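You operate a simulated robot arm through the tools that you are given. There is no shell and no other tool.

You are at the controls of a simulated robot arm. One attempt, no reset.

JOB
Wax the middle of the wooden dish with the orange cloth.
Fine: tin and cloth are in the drawer marked CLOTHS; stand the tin on the cabinet to work; put both back and shut it. A coat counts when it lies all over at full strength: go over it till it gets no stronger.

The check looks at the end state, three seconds after you hand in, the way a careful person would. Anything else that was tipped, shoved, dropped, spilled or broken makes it a failure. Flat cloth is picked up by pressing the open fingertips on it (5 to 10 N) and closing them slowly along it; thin cloth reads only 2 to 8 mm in the jaws.

ROBOT AND FRAMES
A 6-joint arm with a two-finger gripper on a trunk, on a base that drives. Base frame: it is fixed to the floor where the robot stands at the start and does not move with it; the origin is under the middle of the robot, x ahead of it, y to its left, z up. Lengths are in mm, angles in degrees, forces in N, time in s.
It reaches about 1298 mm from its shoulder. Its first joint turns from -149.0 to 149.0 degrees. Places, roughly: dark wedge [1000, -2500, 750]; drawer marked cloths [1200, -2500, 700]; eraser [1500, -2750, 750]; inside the cloths drawer [1100, -2600, 600]; orange cloth [1250, -2500, 750]; top of the low cabinet [1100, -2600, 800]; wax tin [1250, -2500, 750]; white cloth [1250, -2500, 750]; wooden dish [1250, -2500, 750]; wooden rail [1000, -2500, 750]. Payload 1.57 kg.
Tool frame: the origin (TCP) lies between the finger pads and is the grasp point; the fingertips stand 21 mm ahead of it; z points along the fingers, y is the line along which they close. The gripper opens to 70 mm. The gripper's body begins 50 mm behind the TCP.
Orientation is that of the tool frame in the base frame, as [roll, pitch, yaw] about the fixed x, y, z axes, in that order (R = Rz(yaw) Ry(pitch) Rx(roll)). With the fingers straight down and closing along the base's y, the tool's x points along the base's -x, its y along +y and its z along -z.

CONTROLS
- The arm moves only by the tool move_arm. Its arguments are lists of equal length, an entry for each row: "dp": the shift along the tool's x, y, z in units of 100 mm (1.0 is 100 mm), a list of three; "rot": the turn, a rotation vector about the tool's x, y, z in units of 45 degrees (1.0 is 45 degrees), a list of three; "jaw": the gripper command, from -1 (shut) to 1 (fully open), values between in proportion. In form: {"dp": [[x, y, z], ...], "rot": [[wx, wy, wz], ...], "jaw": [jaw, ...]}. A call has 1 to 20 rows; each row is the pose to reach, as a shift and turn from the pose commanded when the call began, along the tool's axes at that moment. A call with a number of a shift or a turn outside -1 to 1 is refused whole. Rows are played at 5 a second. More than 50 mm and 8.6 degrees between two rows, or a gripper value outside its range, and nothing of the call is played. Where a pose cannot be reached the arm comes as near as it can. A force on the tool above 40 N (or 10 N above the force at the start of the call, whichever is more), or a blocked arm, ends the call early, and 0.2 s more pass. The fingers move at their own pace and stop on an object; they squeeze with about 30 N. The grip force told is the motor's: it shows also when the fingers shut on nothing. Time passes only in rows, and 0.2 s behind the last, so rows that repeat a pose let the fingers close. The reply holds the time, the measured pose of the TCP, the force on the tool along the base axes, the opening and the grip force, in the units named above and with some noise, with the torque about the TCP (base axes, N m) and any sound that the robot's microphone picked up.
- Cameras (640 x 400 px; columns grow to the right, rows downward): "scene" is now at [42.8, 161, 1599.8]; the picture's right is [-0.20, -0.98, 0.00], its down [-0.57, 0.12, -0.81] and it looks along [0.80, -0.16, -0.58] (base axes); focal length 253 px, centre (320, 200). "wrist" rides on the gripper at [79, 4, -81] in the tool frame; the picture's right is [-0.05, 1.00, 0.00], its down [-0.67, -0.04, -0.74] and it looks along [-0.74, -0.04, 0.67] (tool axes); focal length 256 px, centre (320, 200). There is no depth. A picture from a camera that has moved, and an enlarged one, comes with that camera's place and axes in the base frame and with its lens.
- camera(camera): a new picture of that camera. The clock stands still meanwhile.
- raise_lower(by): slides the trunk up (or, below 0, down) by that many mm; the arm and the scene camera ride with it, the base frame stays. It gives what a move gives, with no picture.
- roll_base(legs): drives the robot by 1 to 6 legs, each [ahead, turn to the left] in mm and degrees, along the robot's own axes; the way and the turn of a leg run together, so that a leg with both is an arc; at most 1500 mm and 180 degrees a leg. The arm and the cameras ride along, it lands a little off, and it stops where it bumps. It gives what a move gives.
- turn_head(pan, tilt): turns the head with the scene camera to pan (to the left, within 155 degrees either way) and tilt (down, from -29 to 69), counted from straight ahead of the robot. It gives what a move gives.
- inspect(camera, box): a new picture of the part [left, top, right, bottom] of that camera's present view, enlarged. The clock stands still meanwhile.
- job_done(): hands the job in; it is judged then, once.

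Places have to be worked out from the pictures, the camera data and where the tool is seen. Open the gripper and draw the arm clear of the work before you hand the job in, unless the task says otherwise.

The tools are called as name(argument=value, ...) on one line, values as JSON. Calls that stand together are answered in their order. move_arm: Moves the arm, as the interface text tells. Its arguments: {"type":"object","properties":{"dp":{"type":"array"},"rot":{"type":"array"},"jaw":{"type":"array"}},"required":["dp","rot","jaw"]} The other tools are called the same way: raise_lower (by) slides the trunk up or down; roll_base (legs) drives the base; turn_head (pan, tilt) turns the head that bears the scene camera; camera (camera) takes a picture; inspect (camera, box) takes an enlarged picture of a part of a camera's view; job_done () hands the job in.

At the start:

```text
t: 0.0
eef_pos: [933.7, 88.6, 916.8]
orientation: [-180.0, -0.1, 179.3]
force: [0.5, -0.6, 0.4]
wrist_torque: [-0.02, 0.03, 0.02]
gripper_width: 70.1
gripper_force: 0.0
trunk travel left (down, up): [-599.0, 371.0]
robot x, y, heading: [1.9, 8.1, 0.0]
head pan, tilt: [-11.6, 35.7]
```

scene: 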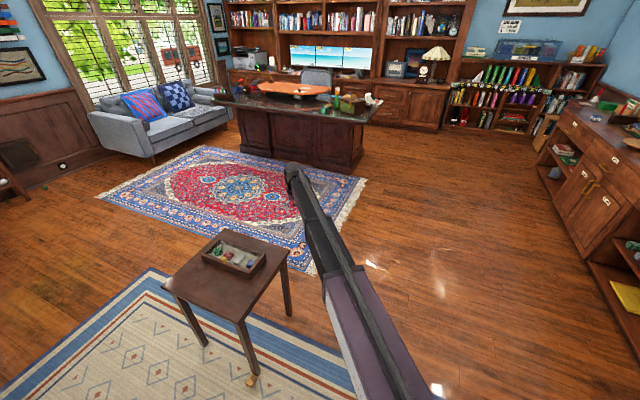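
wrist: 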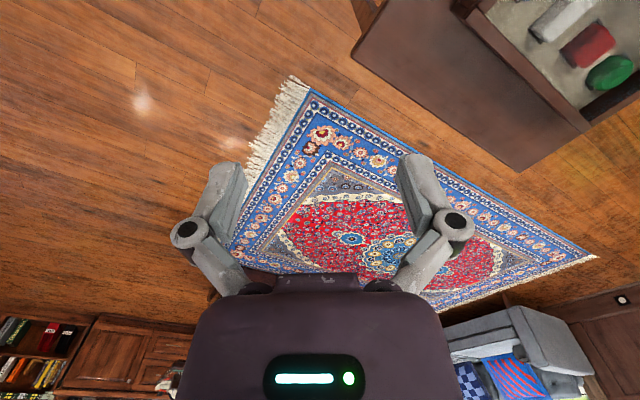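

The cabinet should be off to the right, around [1100, -2600]. I turn the head toward it to look before I move anything.

turn_head(pan=-65, tilt=25)

camera(camera="scene")

```text
t: 1.2
eef_pos: [933.0, 88.4, 917.2]
orientation: [-179.9, 0.1, 179.3]
force: [-0.5, 0.3, -0.7]
wrist_torque: [0.01, -0.01, 0.03]
gripper_width: 69.7
gripper_force: 0.1
trunk travel left (down, up): [-599.0, 371.0]
robot x, y, heading: [-0.0, 8.1, 0.1]
head pan, tilt: [-65.0, 25.0]
```

```text
taken
camera scene: at [-4.0, 95.1, 1616.5], right [-0.91, -0.42, 0.0], down [-0.18, 0.38, -0.91], along [0.38, -0.82, -0.42], focal length 253 px, centre (320, 200)
```

scene: 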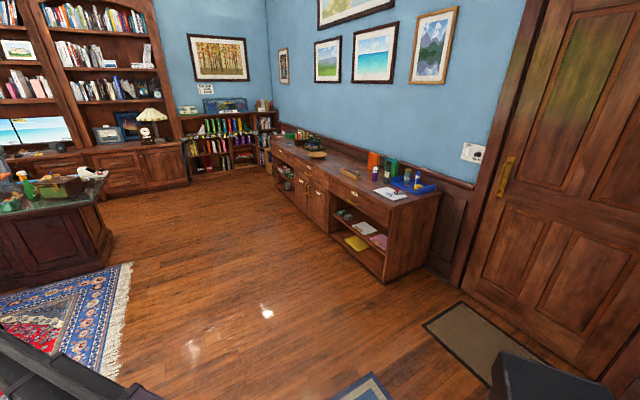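

The long low cabinet stands against the right-hand wall. I enlarge its part of the view.

inspect(camera="scene", box=[250, 110, 450, 285])

inspect(camera="scene", box=[265, 125, 365, 190])

inspect(camera="scene", box=[335, 140, 445, 210])

```text
2.29 times, centred on (350, 198) of scene
camera zoom: at [-4.0, 95.1, 1616.5], right [-0.91, -0.42, 0.0], down [-0.18, 0.38, -0.91], along [0.38, -0.82, -0.42], focal length 578 px, centre (251, 206)
```

zoom: 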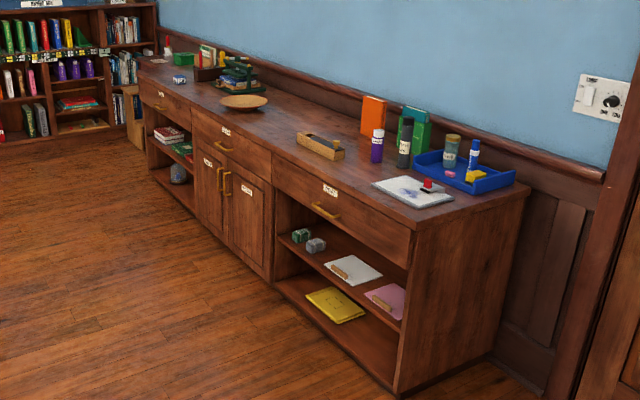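

```text
6.15 times, centred on (315, 158) of scene
camera zoom: at [-4.0, 95.1, 1616.5], right [-0.91, -0.42, 0.0], down [-0.18, 0.38, -0.91], along [0.38, -0.82, -0.42], focal length 1558 px, centre (351, 462)
```

zoom: 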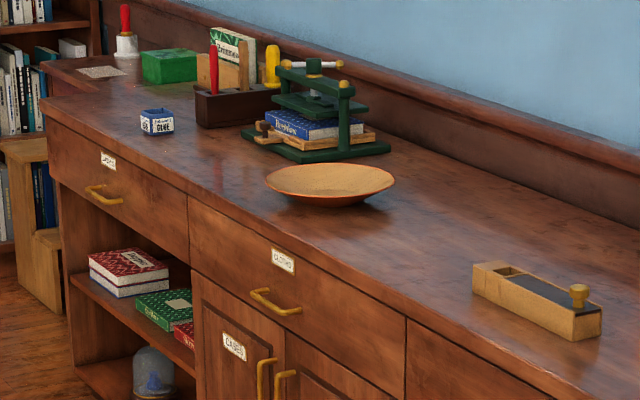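

```text
5.71 times, centred on (390, 175) of scene
camera zoom: at [-4.0, 95.1, 1616.5], right [-0.91, -0.42, 0.0], down [-0.18, 0.38, -0.91], along [0.38, -0.82, -0.42], focal length 1446 px, centre (-80, 343)
```

zoom: 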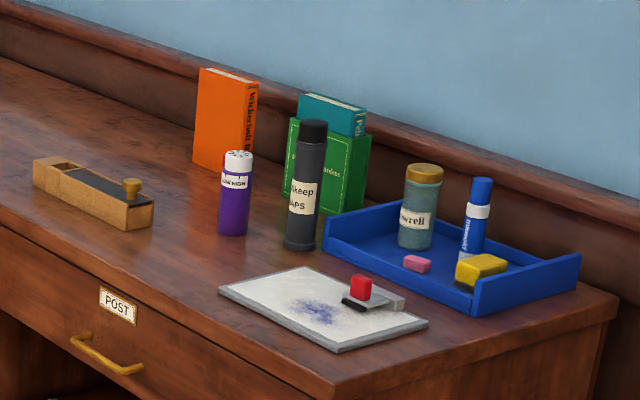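

The CLOTHS drawer is the middle one, with its handle at roughly [1320, -2420, 635]. The dish sits on top behind it. I'll drive across the open floor to about [1300, -1380] and face the cabinet.

roll_base(legs=[[0, -47], [950, 0], [950, 0], [0, -43]])

turn_head(pan=0, tilt=35)

camera(camera="scene")

camera(camera="wrist")

```text
t: 18.9
eef_pos: [1378.6, -2289.6, 917.0]
orientation: [-180.0, 0.0, 88.5]
force: [-0.4, 0.3, 0.6]
wrist_torque: [0.02, -0.01, 0.0]
gripper_width: 70.1
gripper_force: 0.0
trunk travel left (down, up): [-599.0, 371.0]
robot x, y, heading: [1313.0, -1354.2, -90.7]
head pan, tilt: [-65.0, 25.0]
```

```text
t: 20.3
eef_pos: [1378.6, -2289.2, 917.9]
orientation: [180.0, 0.0, 88.5]
force: [0.5, 0.7, 0.1]
wrist_torque: [0.0, 0.02, -0.01]
gripper_width: 69.9
gripper_force: 0.1
trunk travel left (down, up): [-599.0, 371.0]
robot x, y, heading: [1307.9, -1357.9, -90.5]
head pan, tilt: [0.0, 35.0]
```

```text
taken
camera scene: at [1480.1, -1402.0, 1600.8], right [-1.0, 0.01, 0.0], down [0.0, 0.57, -0.82], along [-0.01, -0.82, -0.57], focal length 253 px, centre (320, 200)
```

scene: 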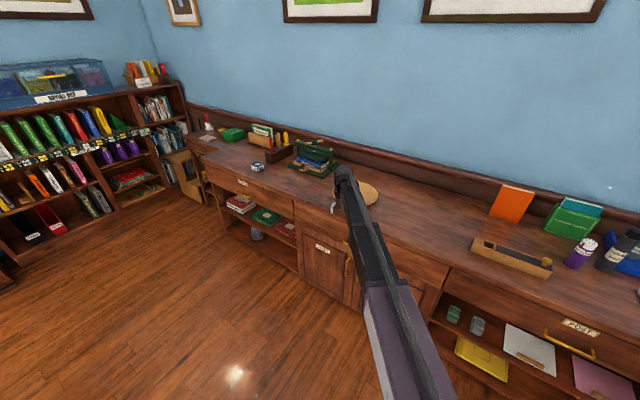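

```text
taken
camera wrist: at [1387.6, -2210.9, 999.2], right [1.0, -0.08, 0.0], down [-0.05, -0.67, 0.74], along [-0.06, -0.74, -0.67], focal length 256 px, centre (320, 200)
```

wrist: 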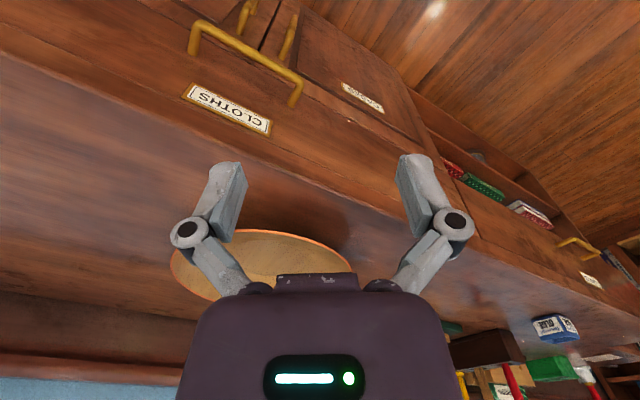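

The CLOTHS handle shows in the wrist view at roughly [1290, -2310, 670]. I'll back the gripper off, turn it to point at the cabinet with the jaws closing vertically, and bring it down to handle height in front of it.

move_arm(dp=[[0.2, 0, 0], [0.4, 0, 0], [0.6, 0, 0], [0.8, 0, 0], [1, 0, 0], [1, 0, 0]], rot=[[0, 0, 0.17], [0, 0, 0.34], [0, 0, 0.51], [0, 0, 0.68], [0, 0, 0.85], [0, 0, 1]], jaw=[1, 1, 1, 1, 1, 1])

move_arm(dp=[[0.1, -0.1, 0.2], [0.2, -0.2, 0.4], [0.25, -0.25, 0.6], [0.3, -0.3, 0.8], [0.354, -0.354, 1], [0.354, -0.354, 1]], rot=[[0, 0, 0.17], [0, 0, 0.34], [0, 0, 0.51], [0, 0, 0.68], [0, 0, 0.85], [0, 0, 1]], jaw=[1, 1, 1, 1, 1, 1])

camera(camera="scene")

camera(camera="wrist")

```text
t: 21.7
eef_pos: [1381.5, -2189.0, 917.6]
orientation: [-180.0, -0.1, 43.3]
force: [-0.1, -0.4, 0.5]
wrist_torque: [0.0, 0.0, 0.01]
gripper_width: 70.0
gripper_force: 0.0
trunk travel left (down, up): [-599.0, 371.0]
robot x, y, heading: [1313.2, -1359.2, -90.3]
head pan, tilt: [0.0, 35.0]
```

```text
t: 23.1
eef_pos: [1382.2, -2138.1, 917.3]
orientation: [-180.0, 0.0, -1.7]
force: [0.4, 0.1, -0.3]
wrist_torque: [0.03, 0.01, 0.03]
gripper_width: 70.1
gripper_force: 0.1
out of reach, approached as far as the arm can: row 1, 2, 3, 4, 5, 6
trunk travel left (down, up): [-599.0, 371.0]
robot x, y, heading: [1310.0, -1355.9, -90.3]
head pan, tilt: [0.0, 35.0]
```

```text
taken
camera scene: at [1480.1, -1401.9, 1600.8], right [-1.0, 0.01, 0.0], down [0.0, 0.57, -0.82], along [-0.01, -0.82, -0.57], focal length 253 px, centre (320, 200)
```

scene: 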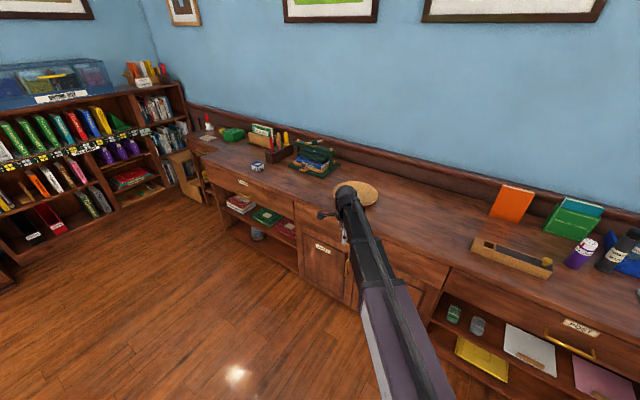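

```text
taken
camera wrist: at [1464.6, -2144.4, 999.3], right [-0.08, -1.0, 0.0], down [-0.66, 0.06, 0.74], along [-0.74, 0.06, -0.67], focal length 256 px, centre (320, 200)
```

wrist: 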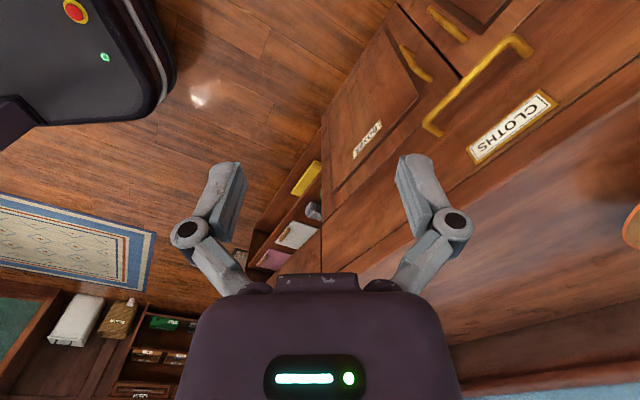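

With the arm pointing straight down it can't get any lower at this trunk height, so I lower the trunk and then tilt the gripper forward to horizontal.

raise_lower(by=-220)

move_arm(dp=[[-0.1, 0, 0], [-0.2, 0, 0], [-0.3, 0, 0], [-0.4, 0, 0], [-0.5, 0, 0], [-0.6, 0, 0]], rot=[[-0.17, 0, 0], [-0.34, 0, 0], [-0.51, 0, 0], [-0.68, 0, 0], [-0.85, 0, 0], [-1, 0, 0]], jaw=[1, 1, 1, 1, 1, 1])

camera(camera="wrist")

```text
t: 25.4
eef_pos: [1382.3, -2136.9, 697.9]
orientation: [179.9, 0.0, -1.5]
force: [0.6, 0.6, -0.7]
wrist_torque: [-0.02, 0.03, -0.03]
gripper_width: 70.2
gripper_force: 0.0
trunk travel left (down, up): [-379.0, 591.0]
robot x, y, heading: [1308.7, -1360.3, -90.4]
head pan, tilt: [0.0, 35.0]
```

```text
t: 26.8
eef_pos: [1323.1, -2137.1, 753.1]
orientation: [135.0, 0.0, -1.5]
force: [-0.2, 0.2, -0.6]
wrist_torque: [-0.01, 0.0, 0.01]
gripper_width: 70.2
gripper_force: 0.1
out of reach, approached as far as the arm can: row 2, 3, 4, 5, 6
trunk travel left (down, up): [-379.0, 591.0]
robot x, y, heading: [1310.4, -1356.5, -90.5]
head pan, tilt: [0.0, 35.0]
```

```text
taken
camera wrist: at [1406.1, -2085.2, 813.0], right [-0.07, -0.7, 0.71], down [-0.65, 0.57, 0.5], along [-0.76, -0.42, -0.5], focal length 256 px, centre (320, 200)
```

wrist: 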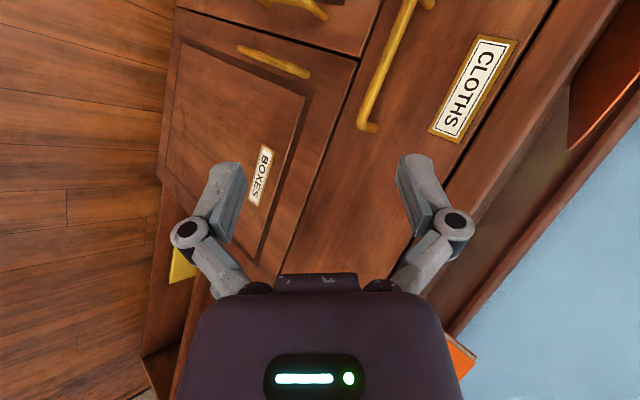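

The tilt worked, but the arm floated up to z=753. I finish turning to horizontal and will bring the height down with the trunk.

move_arm(dp=[[0, 0, 0], [0, 0, 0], [0, 0, 0], [0, 0, 0], [0, 0, 0], [0, 0, 0]], rot=[[-0.17, 0, 0], [-0.34, 0, 0], [-0.51, 0, 0], [-0.68, 0, 0], [-0.85, 0, 0], [-1, 0, 0]], jaw=[1, 1, 1, 1, 1, 1])

camera(camera="wrist")

camera(camera="scene")

```text
t: 28.2
eef_pos: [1320.6, -2132.9, 879.3]
orientation: [91.3, -5.6, -1.3]
force: [-0.2, -0.5, 1.0]
wrist_torque: [0.05, -0.01, 0.0]
gripper_width: 70.1
gripper_force: 0.1
out of reach, approached as far as the arm can: row 1, 2, 3, 4, 5, 6
trunk travel left (down, up): [-379.0, 591.0]
robot x, y, heading: [1303.9, -1357.8, -90.4]
head pan, tilt: [0.0, 35.0]
```

```text
taken
camera wrist: at [1403.1, -2055.0, 893.9], right [-0.15, -0.02, 0.99], down [-0.64, 0.76, -0.08], along [-0.75, -0.65, -0.13], focal length 256 px, centre (320, 200)
```

wrist: 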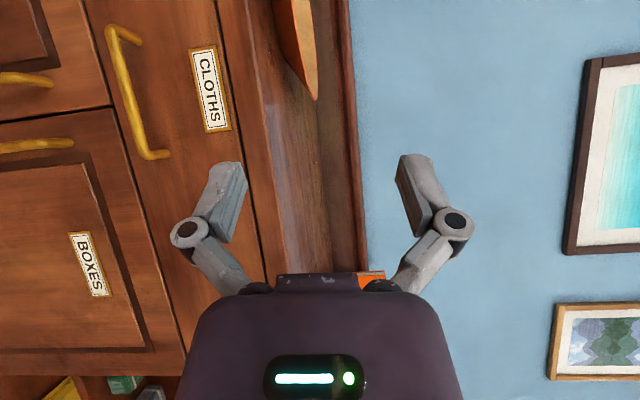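

```text
taken
camera scene: at [1480.1, -1401.9, 1380.8], right [-1.0, 0.01, 0.0], down [0.0, 0.57, -0.82], along [-0.01, -0.82, -0.57], focal length 253 px, centre (320, 200)
```

scene: 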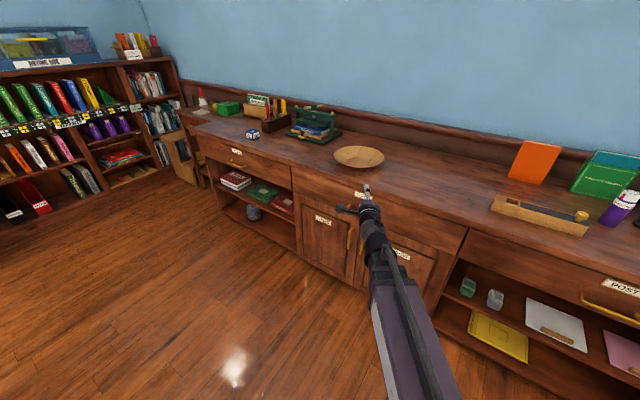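

Intersecting several wrist views puts the handle bar near [1303, -2304, 675]. I lower the trunk 200 mm to bring the gripper level with it and check again.

raise_lower(by=-203)

camera(camera="wrist")

camera(camera="scene")

```text
t: 30.4
eef_pos: [1319.1, -2133.9, 679.7]
orientation: [90.4, 0.0, -1.5]
force: [-0.1, 0.7, 0.8]
wrist_torque: [0.01, -0.02, 0.02]
gripper_width: 70.0
gripper_force: 0.0
trunk travel left (down, up): [-176.0, 794.0]
robot x, y, heading: [1311.8, -1357.7, -90.4]
head pan, tilt: [0.0, 35.0]
```

```text
taken
camera wrist: at [1403.3, -2055.4, 684.7], right [-0.05, -0.01, 1.0], down [-0.65, 0.76, -0.03], along [-0.76, -0.65, -0.04], focal length 256 px, centre (320, 200)
```

wrist: 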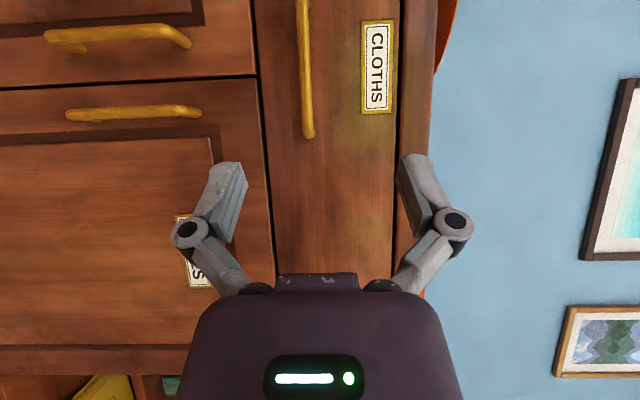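

```text
taken
camera scene: at [1480.1, -1401.9, 1177.8], right [-1.0, 0.01, 0.0], down [0.0, 0.57, -0.82], along [-0.01, -0.82, -0.57], focal length 253 px, centre (320, 200)
```

scene: 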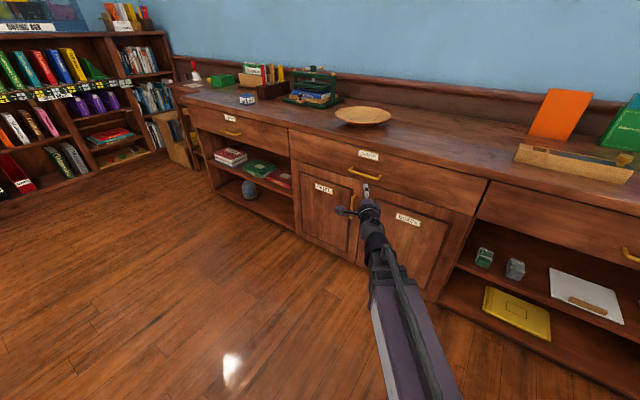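

The bar lines up with the jaws, at about x 1228–1360 and z≈670. I advance 100 mm toward it and look again.

move_arm(dp=[[-0.1, -0.04, 0.3], [-0.2, -0.08, 0.6], [-0.2, -0.08, 0.9], [-0.2, -0.08, 1.0]], rot=[[0, 0, 0], [0, 0, 0], [0, 0, 0], [0, 0, 0]], jaw=[1, 1, 1, 1])

camera(camera="wrist")

inspect(camera="scene", box=[290, 120, 450, 220])

```text
t: 31.4
eef_pos: [1296.4, -2234.0, 679.0]
orientation: [90.4, 0.0, -1.5]
force: [0.0, 0.3, 0.6]
wrist_torque: [0.01, 0.02, 0.01]
gripper_width: 69.8
gripper_force: 0.2
out of reach, approached as far as the arm can: row 1, 2, 3, 4
trunk travel left (down, up): [-176.0, 794.0]
robot x, y, heading: [1309.5, -1358.3, -90.4]
head pan, tilt: [0.0, 35.0]
```

```text
taken
camera wrist: at [1380.6, -2155.4, 684.6], right [-0.05, -0.01, 1.0], down [-0.65, 0.76, -0.03], along [-0.76, -0.65, -0.04], focal length 256 px, centre (320, 200)
```

wrist: 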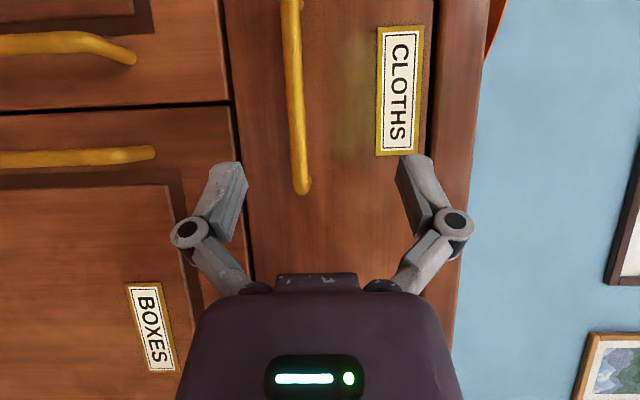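

```text
4.00 times, centred on (370, 170) of scene
camera zoom: at [1480.1, -1401.8, 1177.8], right [-1.0, 0.01, 0.0], down [0.0, 0.57, -0.82], along [-0.01, -0.82, -0.57], focal length 1012 px, centre (120, 320)
```

zoom: 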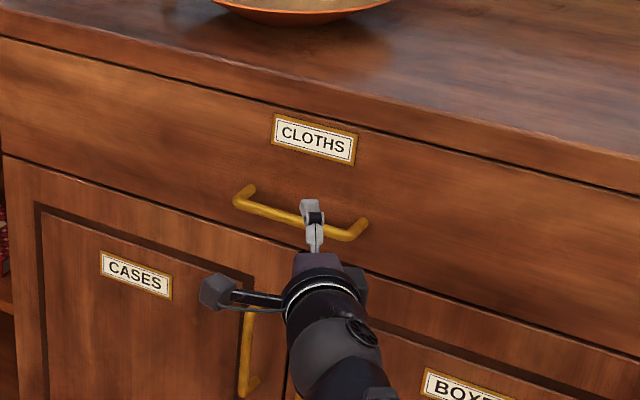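

The cabinet front slopes in the picture. From the handle ends and the top edge I make it about 29° off the base x axis, so the drawer slides along roughly [0.48, 0.87]. I'll retract the arm and reposition the base square to the drawer.

move_arm(dp=[[0, 0, -0.3], [0, 0, -0.6], [0, 0, -0.9], [0, 0, -1.0]], rot=[[0, 0, 0], [0, 0, 0], [0, 0, 0], [0, 0, 0]], jaw=[1, 1, 1, 1])

roll_base(legs=[[0, 69.8], [460, 0], [0, -98.4]])

camera(camera="scene")

camera(camera="wrist")

```text
t: 32.4
eef_pos: [1299.0, -2133.1, 678.2]
orientation: [90.4, -0.1, -1.5]
force: [-0.4, 0.5, 0.9]
wrist_torque: [0.01, 0.03, 0.03]
gripper_width: 69.8
gripper_force: 0.1
trunk travel left (down, up): [-176.0, 794.0]
robot x, y, heading: [1310.2, -1359.3, -90.3]
head pan, tilt: [0.0, 35.0]
```

```text
t: 34.6
eef_pos: [1570.9, -2087.0, 678.5]
orientation: [90.3, 0.1, 18.8]
force: [1.0, -0.7, -0.4]
wrist_torque: [-0.01, -0.02, -0.01]
gripper_width: 69.7
gripper_force: 0.0
trunk travel left (down, up): [-176.0, 794.0]
robot x, y, heading: [1317.3, -1355.7, -72.6]
head pan, tilt: [0.0, 35.0]
stopped in leg 1: the robot was blocked; the commanded pose is now the measured one
```

```text
taken
camera scene: at [1492.5, -1345.3, 1177.8], right [-0.95, -0.3, 0.0], down [-0.17, 0.55, -0.82], along [0.24, -0.78, -0.57], focal length 253 px, centre (320, 200)
```

scene: 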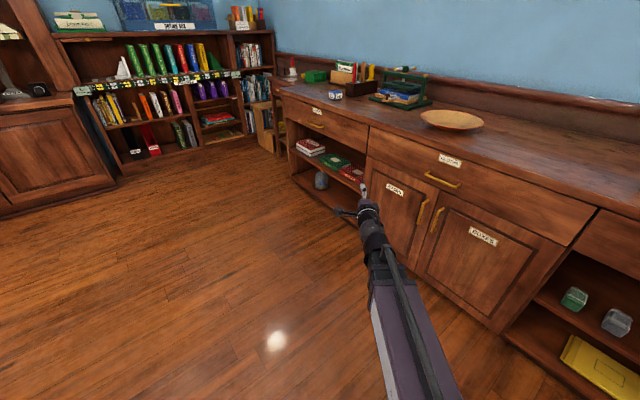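

```text
taken
camera wrist: at [1623.0, -1985.9, 684.9], right [-0.05, -0.02, 1.0], down [-0.87, 0.49, -0.03], along [-0.49, -0.87, -0.04], focal length 256 px, centre (320, 200)
```

wrist: 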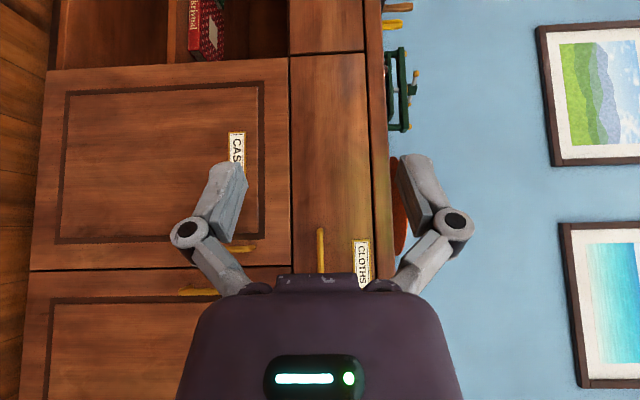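

The base was blocked while turning left, so I look around to find what it touched before I drive again.

turn_head(pan=100, tilt=50)

camera(camera="scene")

turn_head(pan=-100, tilt=50)

camera(camera="scene")

turn_head(pan=155, tilt=50)

camera(camera="scene")

```text
t: 36.4
eef_pos: [1572.0, -2087.9, 679.5]
orientation: [90.2, -0.1, 18.8]
force: [0.3, -0.2, 0.5]
wrist_torque: [0.02, -0.03, 0.01]
gripper_width: 70.2
gripper_force: 0.1
trunk travel left (down, up): [-176.0, 794.0]
robot x, y, heading: [1314.7, -1355.0, -72.4]
head pan, tilt: [100.0, 50.0]
```

```text
taken
camera scene: at [1534.7, -1225.9, 1156.0], right [0.46, -0.89, 0.0], down [-0.68, -0.35, -0.64], along [0.57, 0.29, -0.77], focal length 253 px, centre (320, 200)
```

scene: 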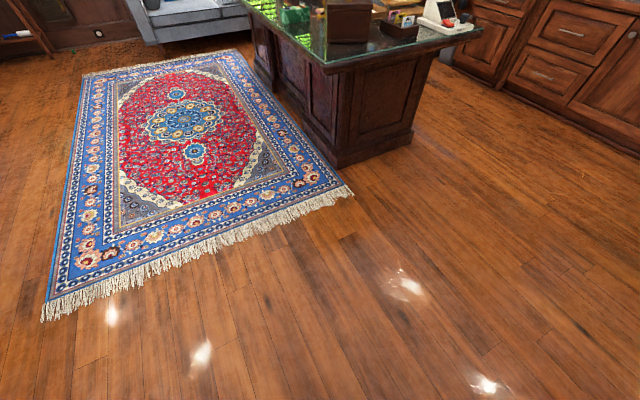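

```text
t: 39.3
eef_pos: [1571.6, -2087.6, 679.7]
orientation: [90.3, 0.1, 18.7]
force: [-0.7, 0.5, -0.6]
wrist_torque: [0.0, -0.01, -0.02]
gripper_width: 69.9
gripper_force: 0.1
trunk travel left (down, up): [-176.0, 794.0]
robot x, y, heading: [1313.7, -1352.7, -72.7]
head pan, tilt: [-100.0, 50.0]
```

```text
taken
camera scene: at [1389.9, -1271.0, 1156.0], right [-0.13, 0.99, 0.0], down [0.76, 0.1, -0.64], along [-0.64, -0.08, -0.77], focal length 253 px, centre (320, 200)
```

scene: 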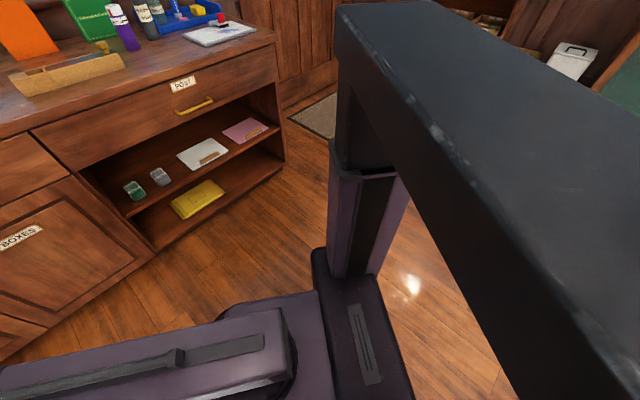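

```text
t: 42.8
eef_pos: [1572.2, -2087.9, 678.2]
orientation: [90.2, -0.1, 18.7]
force: [0.3, 0.1, -0.5]
wrist_torque: [-0.03, -0.02, 0.03]
gripper_width: 70.1
gripper_force: 0.0
trunk travel left (down, up): [-176.0, 794.0]
robot x, y, heading: [1318.5, -1352.2, -72.7]
head pan, tilt: [154.7, 50.0]
```

```text
taken
camera scene: at [1477.0, -1184.9, 1156.0], right [0.99, -0.14, 0.0], down [-0.11, -0.76, -0.64], along [0.09, 0.64, -0.77], focal length 253 px, centre (320, 200)
```

scene: 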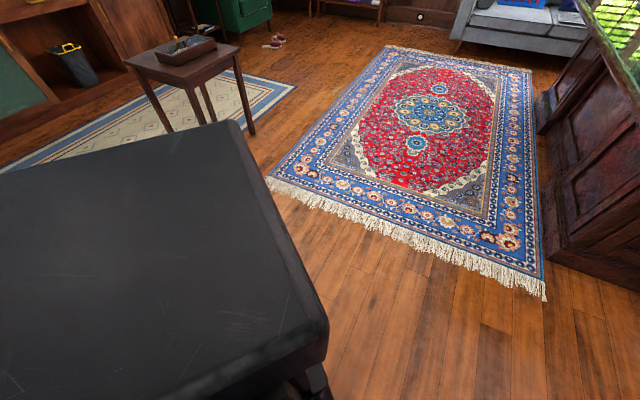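

I see nothing touching the robot. I'll try a small turn to learn what blocks it.

roll_base(legs=[[0, 5]])

turn_head(pan=-155, tilt=60)

camera(camera="scene")

turn_head(pan=-40, tilt=65)

camera(camera="scene")

turn_head(pan=40, tilt=60)

camera(camera="scene")

```text
t: 43.8
eef_pos: [1636.7, -2062.9, 680.2]
orientation: [90.4, 0.0, 23.9]
force: [0.2, 0.7, 0.0]
wrist_torque: [-0.02, -0.01, 0.0]
gripper_width: 70.3
gripper_force: 0.1
trunk travel left (down, up): [-176.0, 794.0]
robot x, y, heading: [1318.1, -1353.3, -68.0]
head pan, tilt: [154.7, 50.0]
```

```text
t: 48.0
eef_pos: [1636.2, -2062.1, 680.1]
orientation: [90.3, 0.0, 24.0]
force: [0.1, -0.3, -0.6]
wrist_torque: [0.01, -0.02, -0.01]
gripper_width: 70.0
gripper_force: 0.0
trunk travel left (down, up): [-176.0, 794.0]
robot x, y, heading: [1318.1, -1356.0, -68.1]
head pan, tilt: [-154.7, 60.0]
```

```text
taken
camera scene: at [1411.6, -1203.5, 1143.5], right [0.68, 0.73, 0.0], down [0.64, -0.59, -0.5], along [-0.37, 0.34, -0.87], focal length 253 px, centre (320, 200)
```

scene: 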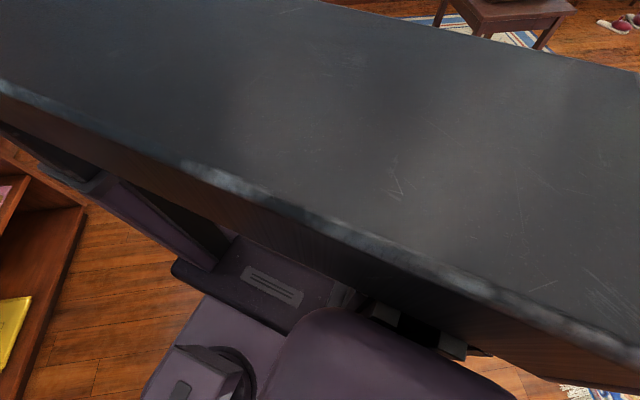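

```text
t: 50.0
eef_pos: [1636.8, -2062.2, 679.0]
orientation: [90.2, -0.1, 24.0]
force: [0.5, 1.1, 0.4]
wrist_torque: [0.0, 0.01, -0.01]
gripper_width: 70.2
gripper_force: 0.1
trunk travel left (down, up): [-176.0, 794.0]
robot x, y, heading: [1320.2, -1354.1, -68.2]
head pan, tilt: [-40.0, 65.0]
```

```text
taken
camera scene: at [1441.7, -1306.4, 1137.9], right [-0.95, 0.31, 0.0], down [0.28, 0.86, -0.42], along [-0.13, -0.4, -0.91], focal length 253 px, centre (320, 200)
```

scene: 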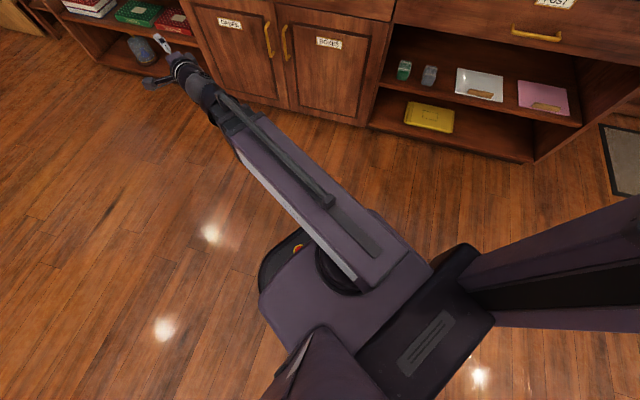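

```text
t: 51.5
eef_pos: [1636.5, -2063.1, 680.2]
orientation: [90.3, 0.0, 24.1]
force: [-0.7, -0.3, 0.5]
wrist_torque: [-0.02, -0.01, 0.0]
gripper_width: 70.0
gripper_force: 0.2
trunk travel left (down, up): [-176.0, 794.0]
robot x, y, heading: [1319.9, -1355.9, -68.0]
head pan, tilt: [40.0, 60.0]
```

```text
taken
camera scene: at [1519.3, -1280.1, 1143.5], right [-0.47, -0.88, 0.0], down [-0.76, 0.41, -0.5], along [0.44, -0.24, -0.87], focal length 253 px, centre (320, 200)
```

scene: 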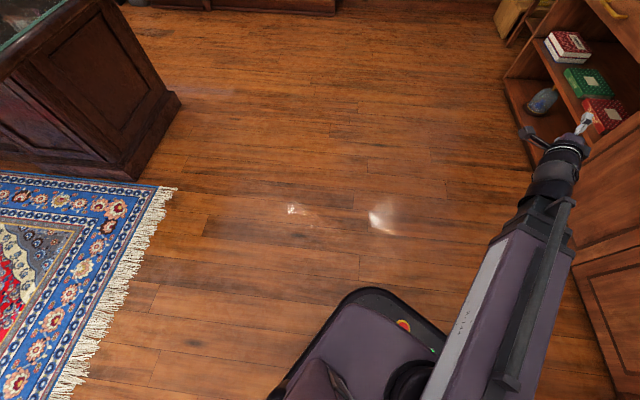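

The 5° turn went through cleanly and nothing is in contact, so I carry on with the planned repositioning.

roll_base(legs=[[0, 47.5]])

```text
t: 53.4
eef_pos: [1838.0, -1929.8, 679.3]
orientation: [90.2, 0.0, 41.8]
force: [-0.8, -0.2, -0.2]
wrist_torque: [-0.03, 0.0, -0.03]
gripper_width: 69.8
gripper_force: 0.1
trunk travel left (down, up): [-176.0, 794.0]
robot x, y, heading: [1322.6, -1347.5, -52.5]
head pan, tilt: [40.0, 60.0]
stopped in leg 1: the robot was blocked; the commanded pose is now the measured one
```

It stopped again after about 16° with no contact, so long turns seem to trip the lag check. I use short legs instead.

roll_base(legs=[[0, 11], [0, 11], [0, 10]])

```text
t: 55.0
eef_pos: [1946.3, -1813.3, 680.3]
orientation: [90.3, 0.0, 53.4]
force: [0.9, 0.4, 0.8]
wrist_torque: [-0.02, 0.0, 0.01]
gripper_width: 69.9
gripper_force: 0.0
trunk travel left (down, up): [-176.0, 794.0]
robot x, y, heading: [1329.4, -1345.3, -42.6]
head pan, tilt: [40.0, 60.0]
stopped in leg 2: the robot was blocked; the commanded pose is now the measured one
```

While turning, the tool's yaw drifted about 7° relative to the base, and the trouble only began after I lowered the trunk. I raise the trunk again before continuing the turn.

raise_lower(by=420)

roll_base(legs=[[0, 22]])

```text
refused: 420 is not a number from -400 to 400
```

```text
t: 56.7
eef_pos: [2053.0, -1613.9, 679.8]
orientation: [90.3, 0.0, 70.0]
force: [0.5, 0.3, -0.5]
wrist_torque: [0.01, 0.0, 0.01]
gripper_width: 70.0
gripper_force: 0.1
trunk travel left (down, up): [-176.0, 794.0]
robot x, y, heading: [1331.2, -1343.0, -29.0]
head pan, tilt: [40.0, 60.0]
stopped in leg 1: the robot was blocked; the commanded pose is now the measured one
```

I mis-sized that raise. The turn still advanced 14° before the stop. I'm near the drive heading now, so I try the straight leg next and then short turns.

raise_lower(by=250)

roll_base(legs=[[440, 0]])

```text
t: 59.3
eef_pos: [2053.8, -1613.6, 929.0]
orientation: [90.3, 0.0, 69.9]
force: [-0.1, 0.2, -0.1]
wrist_torque: [-0.01, -0.02, -0.01]
gripper_width: 70.0
gripper_force: 0.1
trunk travel left (down, up): [-426.0, 544.0]
robot x, y, heading: [1325.9, -1340.7, -29.0]
head pan, tilt: [40.0, 60.0]
```

```text
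t: 62.4
eef_pos: [2437.0, -1831.3, 928.6]
orientation: [90.3, 0.1, 69.7]
force: [0.1, -0.5, -0.3]
wrist_torque: [0.01, -0.01, -0.02]
gripper_width: 70.0
gripper_force: 0.0
trunk travel left (down, up): [-426.0, 544.0]
robot x, y, heading: [1713.0, -1553.6, -29.3]
head pan, tilt: [40.0, 60.0]
```

The straight drive worked. I now turn right to face the drawer (heading ≈ -119°) in short legs; the gripper stays about 75 mm clear of the front.

roll_base(legs=[[0, -15], [0, -15], [0, -15], [0, -15], [0, -15], [0, -14.5]])

turn_head(pan=0, tilt=45)

camera(camera="scene")

```text
t: 64.0
eef_pos: [2346.3, -2003.9, 928.4]
orientation: [90.4, -0.1, 55.4]
force: [0.1, 0.2, 0.1]
wrist_torque: [0.03, 0.02, 0.02]
gripper_width: 70.2
gripper_force: 0.1
trunk travel left (down, up): [-426.0, 544.0]
robot x, y, heading: [1711.5, -1559.3, -41.5]
head pan, tilt: [40.0, 60.0]
stopped in leg 1: the robot was blocked; the commanded pose is now the measured one
```

```text
t: 65.1
eef_pos: [2345.8, -2004.1, 929.6]
orientation: [90.4, -0.2, 55.4]
force: [0.6, 0.8, 0.5]
wrist_torque: [-0.01, -0.02, -0.01]
gripper_width: 70.1
gripper_force: 0.0
trunk travel left (down, up): [-426.0, 544.0]
robot x, y, heading: [1712.1, -1559.7, -41.5]
head pan, tilt: [0.0, 45.0]
```

```text
taken
camera scene: at [1851.2, -1455.8, 1412.9], right [-0.66, -0.75, 0.0], down [-0.53, 0.47, -0.71], along [0.53, -0.47, -0.71], focal length 253 px, centre (320, 200)
```

scene: 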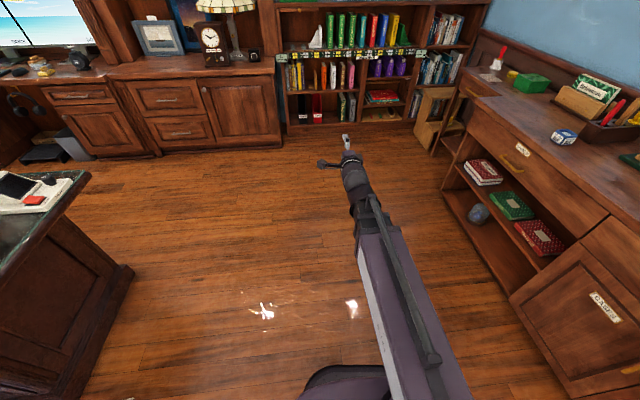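

Pure turns above about 11° stop early even with nothing nearby. I use 8° legs.

roll_base(legs=[[0, -8], [0, -8], [0, -8], [0, -8], [0, -8], [0, -8]])

```text
t: 66.6
eef_pos: [2270.9, -2094.5, 929.2]
orientation: [90.4, -0.2, 46.5]
force: [0.5, -0.6, 0.1]
wrist_torque: [-0.02, 0.03, 0.02]
gripper_width: 69.9
gripper_force: 0.0
trunk travel left (down, up): [-426.0, 544.0]
robot x, y, heading: [1707.4, -1563.6, -48.7]
head pan, tilt: [0.0, 45.0]
stopped in leg 2: the robot was blocked; the commanded pose is now the measured one
```

I raise the trunk back to its starting height, where long turns worked before, and try again.

raise_lower(by=173)

roll_base(legs=[[0, -40]])

```text
t: 68.5
eef_pos: [2269.5, -2094.9, 1101.1]
orientation: [90.4, -0.1, 46.7]
force: [0.5, -0.8, -0.1]
wrist_torque: [-0.04, 0.01, -0.03]
gripper_width: 70.0
gripper_force: 0.2
trunk travel left (down, up): [-599.0, 371.0]
robot x, y, heading: [1708.0, -1561.3, -48.8]
head pan, tilt: [0.0, 45.0]
```

```text
t: 70.1
eef_pos: [2140.2, -2207.4, 1102.2]
orientation: [90.4, -0.2, 33.9]
force: [0.2, 0.2, 0.3]
wrist_torque: [0.0, 0.01, -0.02]
gripper_width: 69.9
gripper_force: 0.0
trunk travel left (down, up): [-599.0, 371.0]
robot x, y, heading: [1703.0, -1564.1, -59.2]
head pan, tilt: [0.0, 45.0]
stopped in leg 1: the robot was blocked; the commanded pose is now the measured one
```

Rotation is slow in every configuration, but it does make headway and straight driving is free. I keep turning in single short calls.

roll_base(legs=[[0, -20]])

roll_base(legs=[[0, -20]])

roll_base(legs=[[0, -20]])

```text
t: 71.8
eef_pos: [1945.0, -2302.7, 1101.3]
orientation: [90.4, -0.4, 18.1]
force: [0.5, 0.1, -0.2]
wrist_torque: [-0.01, 0.03, -0.04]
gripper_width: 69.9
gripper_force: 0.1
trunk travel left (down, up): [-599.0, 371.0]
robot x, y, heading: [1698.3, -1566.2, -72.8]
head pan, tilt: [0.0, 45.0]
stopped in leg 1: the robot was blocked; the commanded pose is now the measured one
```

```text
t: 73.5
eef_pos: [1711.0, -2341.7, 1101.4]
orientation: [90.4, -0.4, 0.4]
force: [-0.2, -1.3, -0.3]
wrist_torque: [0.0, 0.02, -0.04]
gripper_width: 69.9
gripper_force: 0.0
trunk travel left (down, up): [-599.0, 371.0]
robot x, y, heading: [1695.4, -1563.0, -87.7]
head pan, tilt: [0.0, 45.0]
stopped in leg 1: the robot was blocked; the commanded pose is now the measured one
```

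```text
t: 75.7
eef_pos: [1436.3, -2296.1, 1103.0]
orientation: [90.5, -0.4, -20.2]
force: [0.1, 0.0, 0.4]
wrist_torque: [0.01, 0.03, 0.01]
gripper_width: 70.0
gripper_force: 0.1
trunk travel left (down, up): [-599.0, 371.0]
robot x, y, heading: [1684.0, -1560.7, -107.3]
head pan, tilt: [0.0, 45.0]
stopped in leg 1: the robot was blocked; the commanded pose is now the measured one
```

The heading is now -107°. About 11° more should square it to the drawer, then I check with the head camera.

roll_base(legs=[[0, -11.5]])

turn_head(pan=0, tilt=35)

camera(camera="scene")

camera(camera="wrist")

```text
t: 77.0
eef_pos: [1293.4, -2229.2, 1101.7]
orientation: [90.3, -0.3, -31.8]
force: [0.2, 0.8, 1.0]
wrist_torque: [-0.01, 0.01, -0.03]
gripper_width: 70.3
gripper_force: 0.1
trunk travel left (down, up): [-599.0, 371.0]
robot x, y, heading: [1682.3, -1555.6, -118.2]
head pan, tilt: [0.0, 45.0]
```

```text
t: 77.8
eef_pos: [1292.6, -2230.0, 1101.9]
orientation: [90.3, -0.3, -31.8]
force: [0.0, 0.3, -0.3]
wrist_torque: [0.03, -0.01, -0.01]
gripper_width: 70.2
gripper_force: 0.1
trunk travel left (down, up): [-599.0, 371.0]
robot x, y, heading: [1685.3, -1560.7, -118.5]
head pan, tilt: [0.0, 35.0]
```

```text
taken
camera scene: at [1812.3, -1677.0, 1600.7], right [-0.88, 0.47, 0.0], down [0.27, 0.51, -0.82], along [-0.39, -0.72, -0.57], focal length 253 px, centre (320, 200)
```

scene: 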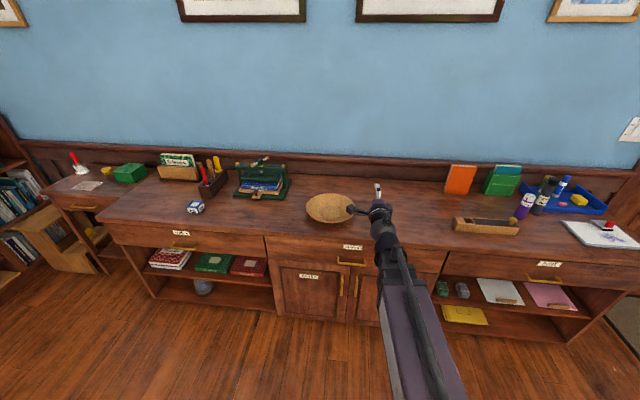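

```text
taken
camera wrist: at [1406.1, -2203.2, 1108.2], right [-0.05, 0.03, 1.0], down [-0.17, 0.98, -0.03], along [-0.98, -0.18, -0.05], focal length 256 px, centre (320, 200)
```

wrist: 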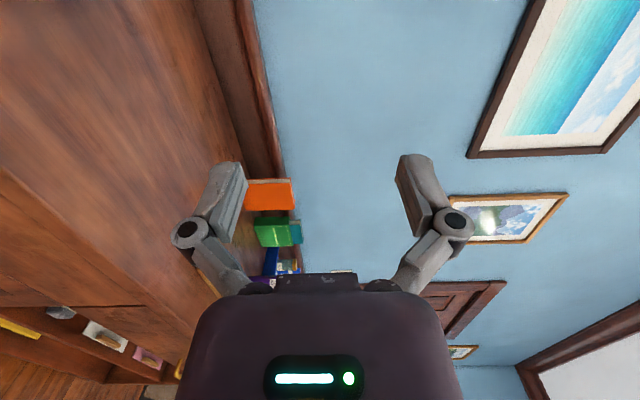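

The front edge still slopes about 7°, so the cabinet's inward normal is at heading ≈ -125°. This view gives the handle at [1295, -2315, 672]. One more small turn will square it up.

roll_base(legs=[[0, -6.8]])

camera(camera="scene")

inspect(camera="scene", box=[230, 170, 430, 295])

```text
t: 78.9
eef_pos: [1215.6, -2176.5, 1103.3]
orientation: [90.4, -0.3, -38.9]
force: [0.2, -0.3, -0.1]
wrist_torque: [0.02, 0.0, 0.01]
gripper_width: 70.0
gripper_force: 0.0
trunk travel left (down, up): [-599.0, 371.0]
robot x, y, heading: [1679.6, -1554.6, -124.9]
head pan, tilt: [0.0, 35.0]
```

```text
taken
camera scene: at [1795.9, -1688.4, 1600.8], right [-0.82, 0.57, 0.0], down [0.33, 0.47, -0.82], along [-0.47, -0.67, -0.57], focal length 253 px, centre (320, 200)
```

scene: 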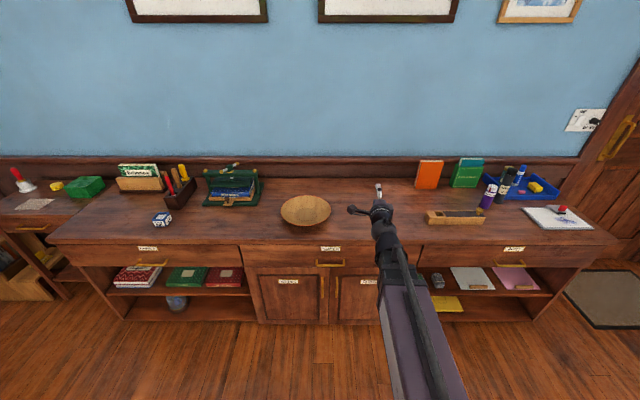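

```text
3.20 times, centred on (330, 232) of scene
camera zoom: at [1795.9, -1688.4, 1600.8], right [-0.82, 0.57, 0.0], down [0.33, 0.47, -0.82], along [-0.47, -0.67, -0.57], focal length 810 px, centre (288, 96)
```

zoom: 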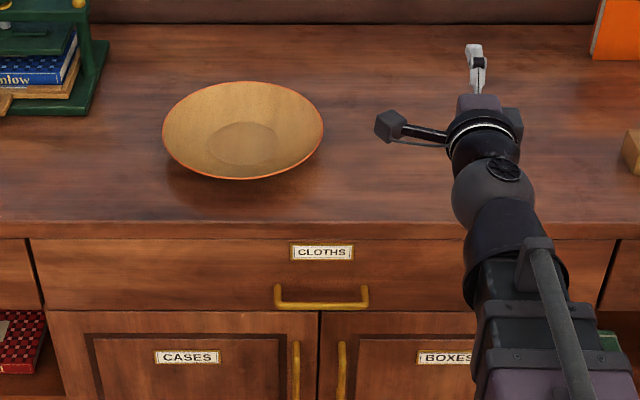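

The robot is now square to the cabinet. In camera-aligned terms the handle bar is 147 mm left of and about 65 mm ahead of the TCP. I shift the gripper left, straighten it, then lower the trunk to handle height.

move_arm(dp=[[0.3, 0, -0.1], [0.6, 0, -0.2], [0.9, 0, -0.2], [1.0, 0, -0.2]], rot=[[0, 0.03, 0], [0, 0.06, 0], [0, 0.087, 0], [0, 0.087, 0]], jaw=[1, 1, 1, 1])

move_arm(dp=[[0.25, 0, 0], [0.47, 0, 0], [0.47, 0, 0]], rot=[[0, 0, 0], [0, 0, 0], [0, 0, 0]], jaw=[1, 1, 1])

raise_lower(by=-400)

camera(camera="wrist")

camera(camera="scene")

```text
t: 79.9
eef_pos: [1303.0, -2223.0, 1100.6]
orientation: [90.9, -0.2, -34.8]
force: [0.6, 0.0, 0.3]
wrist_torque: [0.02, -0.02, 0.0]
gripper_width: 69.9
gripper_force: 0.1
out of reach, approached as far as the arm can: row 4
trunk travel left (down, up): [-599.0, 371.0]
robot x, y, heading: [1677.0, -1557.0, -125.0]
head pan, tilt: [0.0, 35.0]
```

```text
t: 80.7
eef_pos: [1338.9, -2250.1, 1096.9]
orientation: [91.7, 0.0, -34.7]
force: [0.3, -0.8, -0.3]
wrist_torque: [-0.01, -0.02, -0.01]
gripper_width: 69.8
gripper_force: 0.0
trunk travel left (down, up): [-599.0, 371.0]
robot x, y, heading: [1676.9, -1554.1, -125.2]
head pan, tilt: [0.0, 35.0]
```

```text
t: 84.5
eef_pos: [1339.9, -2250.6, 697.8]
orientation: [91.8, 0.0, -34.6]
force: [0.4, 0.2, 0.2]
wrist_torque: [-0.01, -0.01, 0.04]
gripper_width: 70.1
gripper_force: 0.0
trunk travel left (down, up): [-199.0, 771.0]
robot x, y, heading: [1677.7, -1556.8, -124.9]
head pan, tilt: [0.0, 35.0]
```

```text
taken
camera wrist: at [1453.7, -2228.9, 705.5], right [-0.06, 0.01, 1.0], down [-0.12, 0.99, -0.01], along [-0.99, -0.12, -0.06], focal length 256 px, centre (320, 200)
```

wrist: 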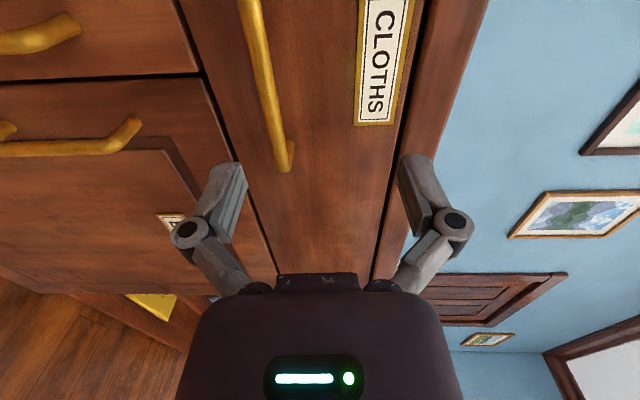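

```text
taken
camera scene: at [1795.4, -1689.2, 1200.8], right [-0.82, 0.57, 0.0], down [0.33, 0.47, -0.82], along [-0.47, -0.67, -0.57], focal length 253 px, centre (320, 200)
```

scene: 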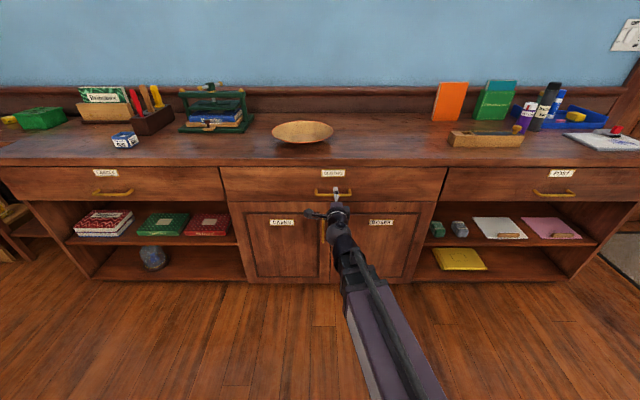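

The TCP is now right of the handle bar by only ~3 mm, 77 mm short of it and 30 mm too high. I lower the trunk 30 mm and advance so the bar lies between the pads.

raise_lower(by=-30)

move_arm(dp=[[0, 0, 0.2], [0, 0, 0.4], [0, 0, 0.6], [0, 0, 0.7], [0, 0, 0.7]], rot=[[0, 0, 0], [0, 0, 0], [0, 0, 0], [0, 0, 0], [0, 0, 0]], jaw=[1, 1, 1, 1, 1])

camera(camera="wrist")

inspect(camera="scene", box=[290, 150, 390, 215])

```text
t: 85.2
eef_pos: [1339.7, -2250.3, 669.0]
orientation: [91.8, 0.1, -34.6]
force: [0.1, 0.0, 0.1]
wrist_torque: [0.01, 0.01, -0.04]
gripper_width: 69.9
gripper_force: 0.1
trunk travel left (down, up): [-169.0, 801.0]
robot x, y, heading: [1679.7, -1555.6, -124.9]
head pan, tilt: [0.0, 35.0]
```

```text
t: 86.5
eef_pos: [1298.7, -2307.1, 668.5]
orientation: [91.8, -0.1, -34.7]
force: [0.7, -0.1, 0.5]
wrist_torque: [-0.02, 0.0, -0.02]
gripper_width: 70.1
gripper_force: 0.0
trunk travel left (down, up): [-169.0, 801.0]
robot x, y, heading: [1673.8, -1557.4, -125.0]
head pan, tilt: [0.0, 35.0]
```

```text
taken
camera wrist: at [1413.6, -2286.4, 675.1], right [-0.06, 0.0, 1.0], down [-0.12, 0.99, -0.01], along [-0.99, -0.12, -0.06], focal length 256 px, centre (320, 200)
```

wrist: 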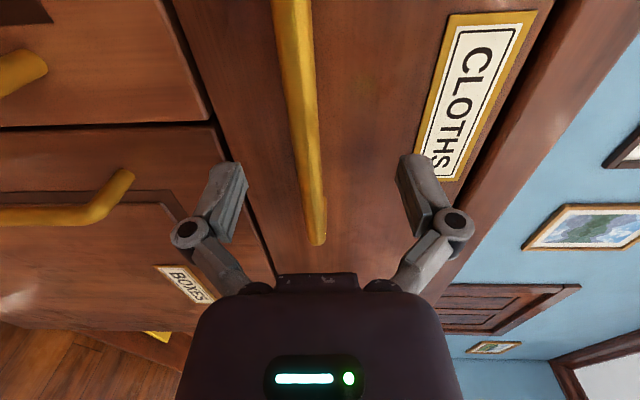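

```text
6.15 times, centred on (340, 182) of scene
camera zoom: at [1795.4, -1689.2, 1170.8], right [-0.82, 0.57, 0.0], down [0.33, 0.47, -0.82], along [-0.47, -0.67, -0.57], focal length 1558 px, centre (197, 308)
```

zoom: 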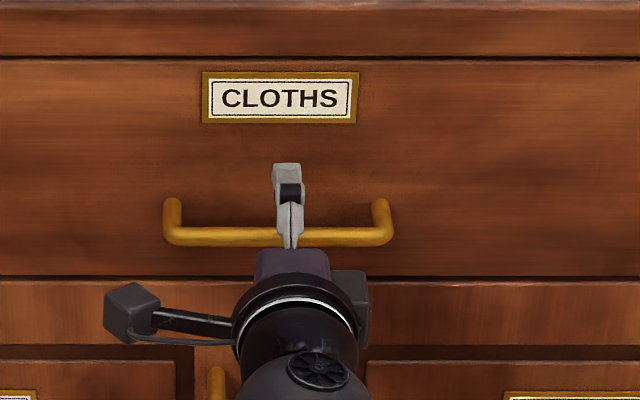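

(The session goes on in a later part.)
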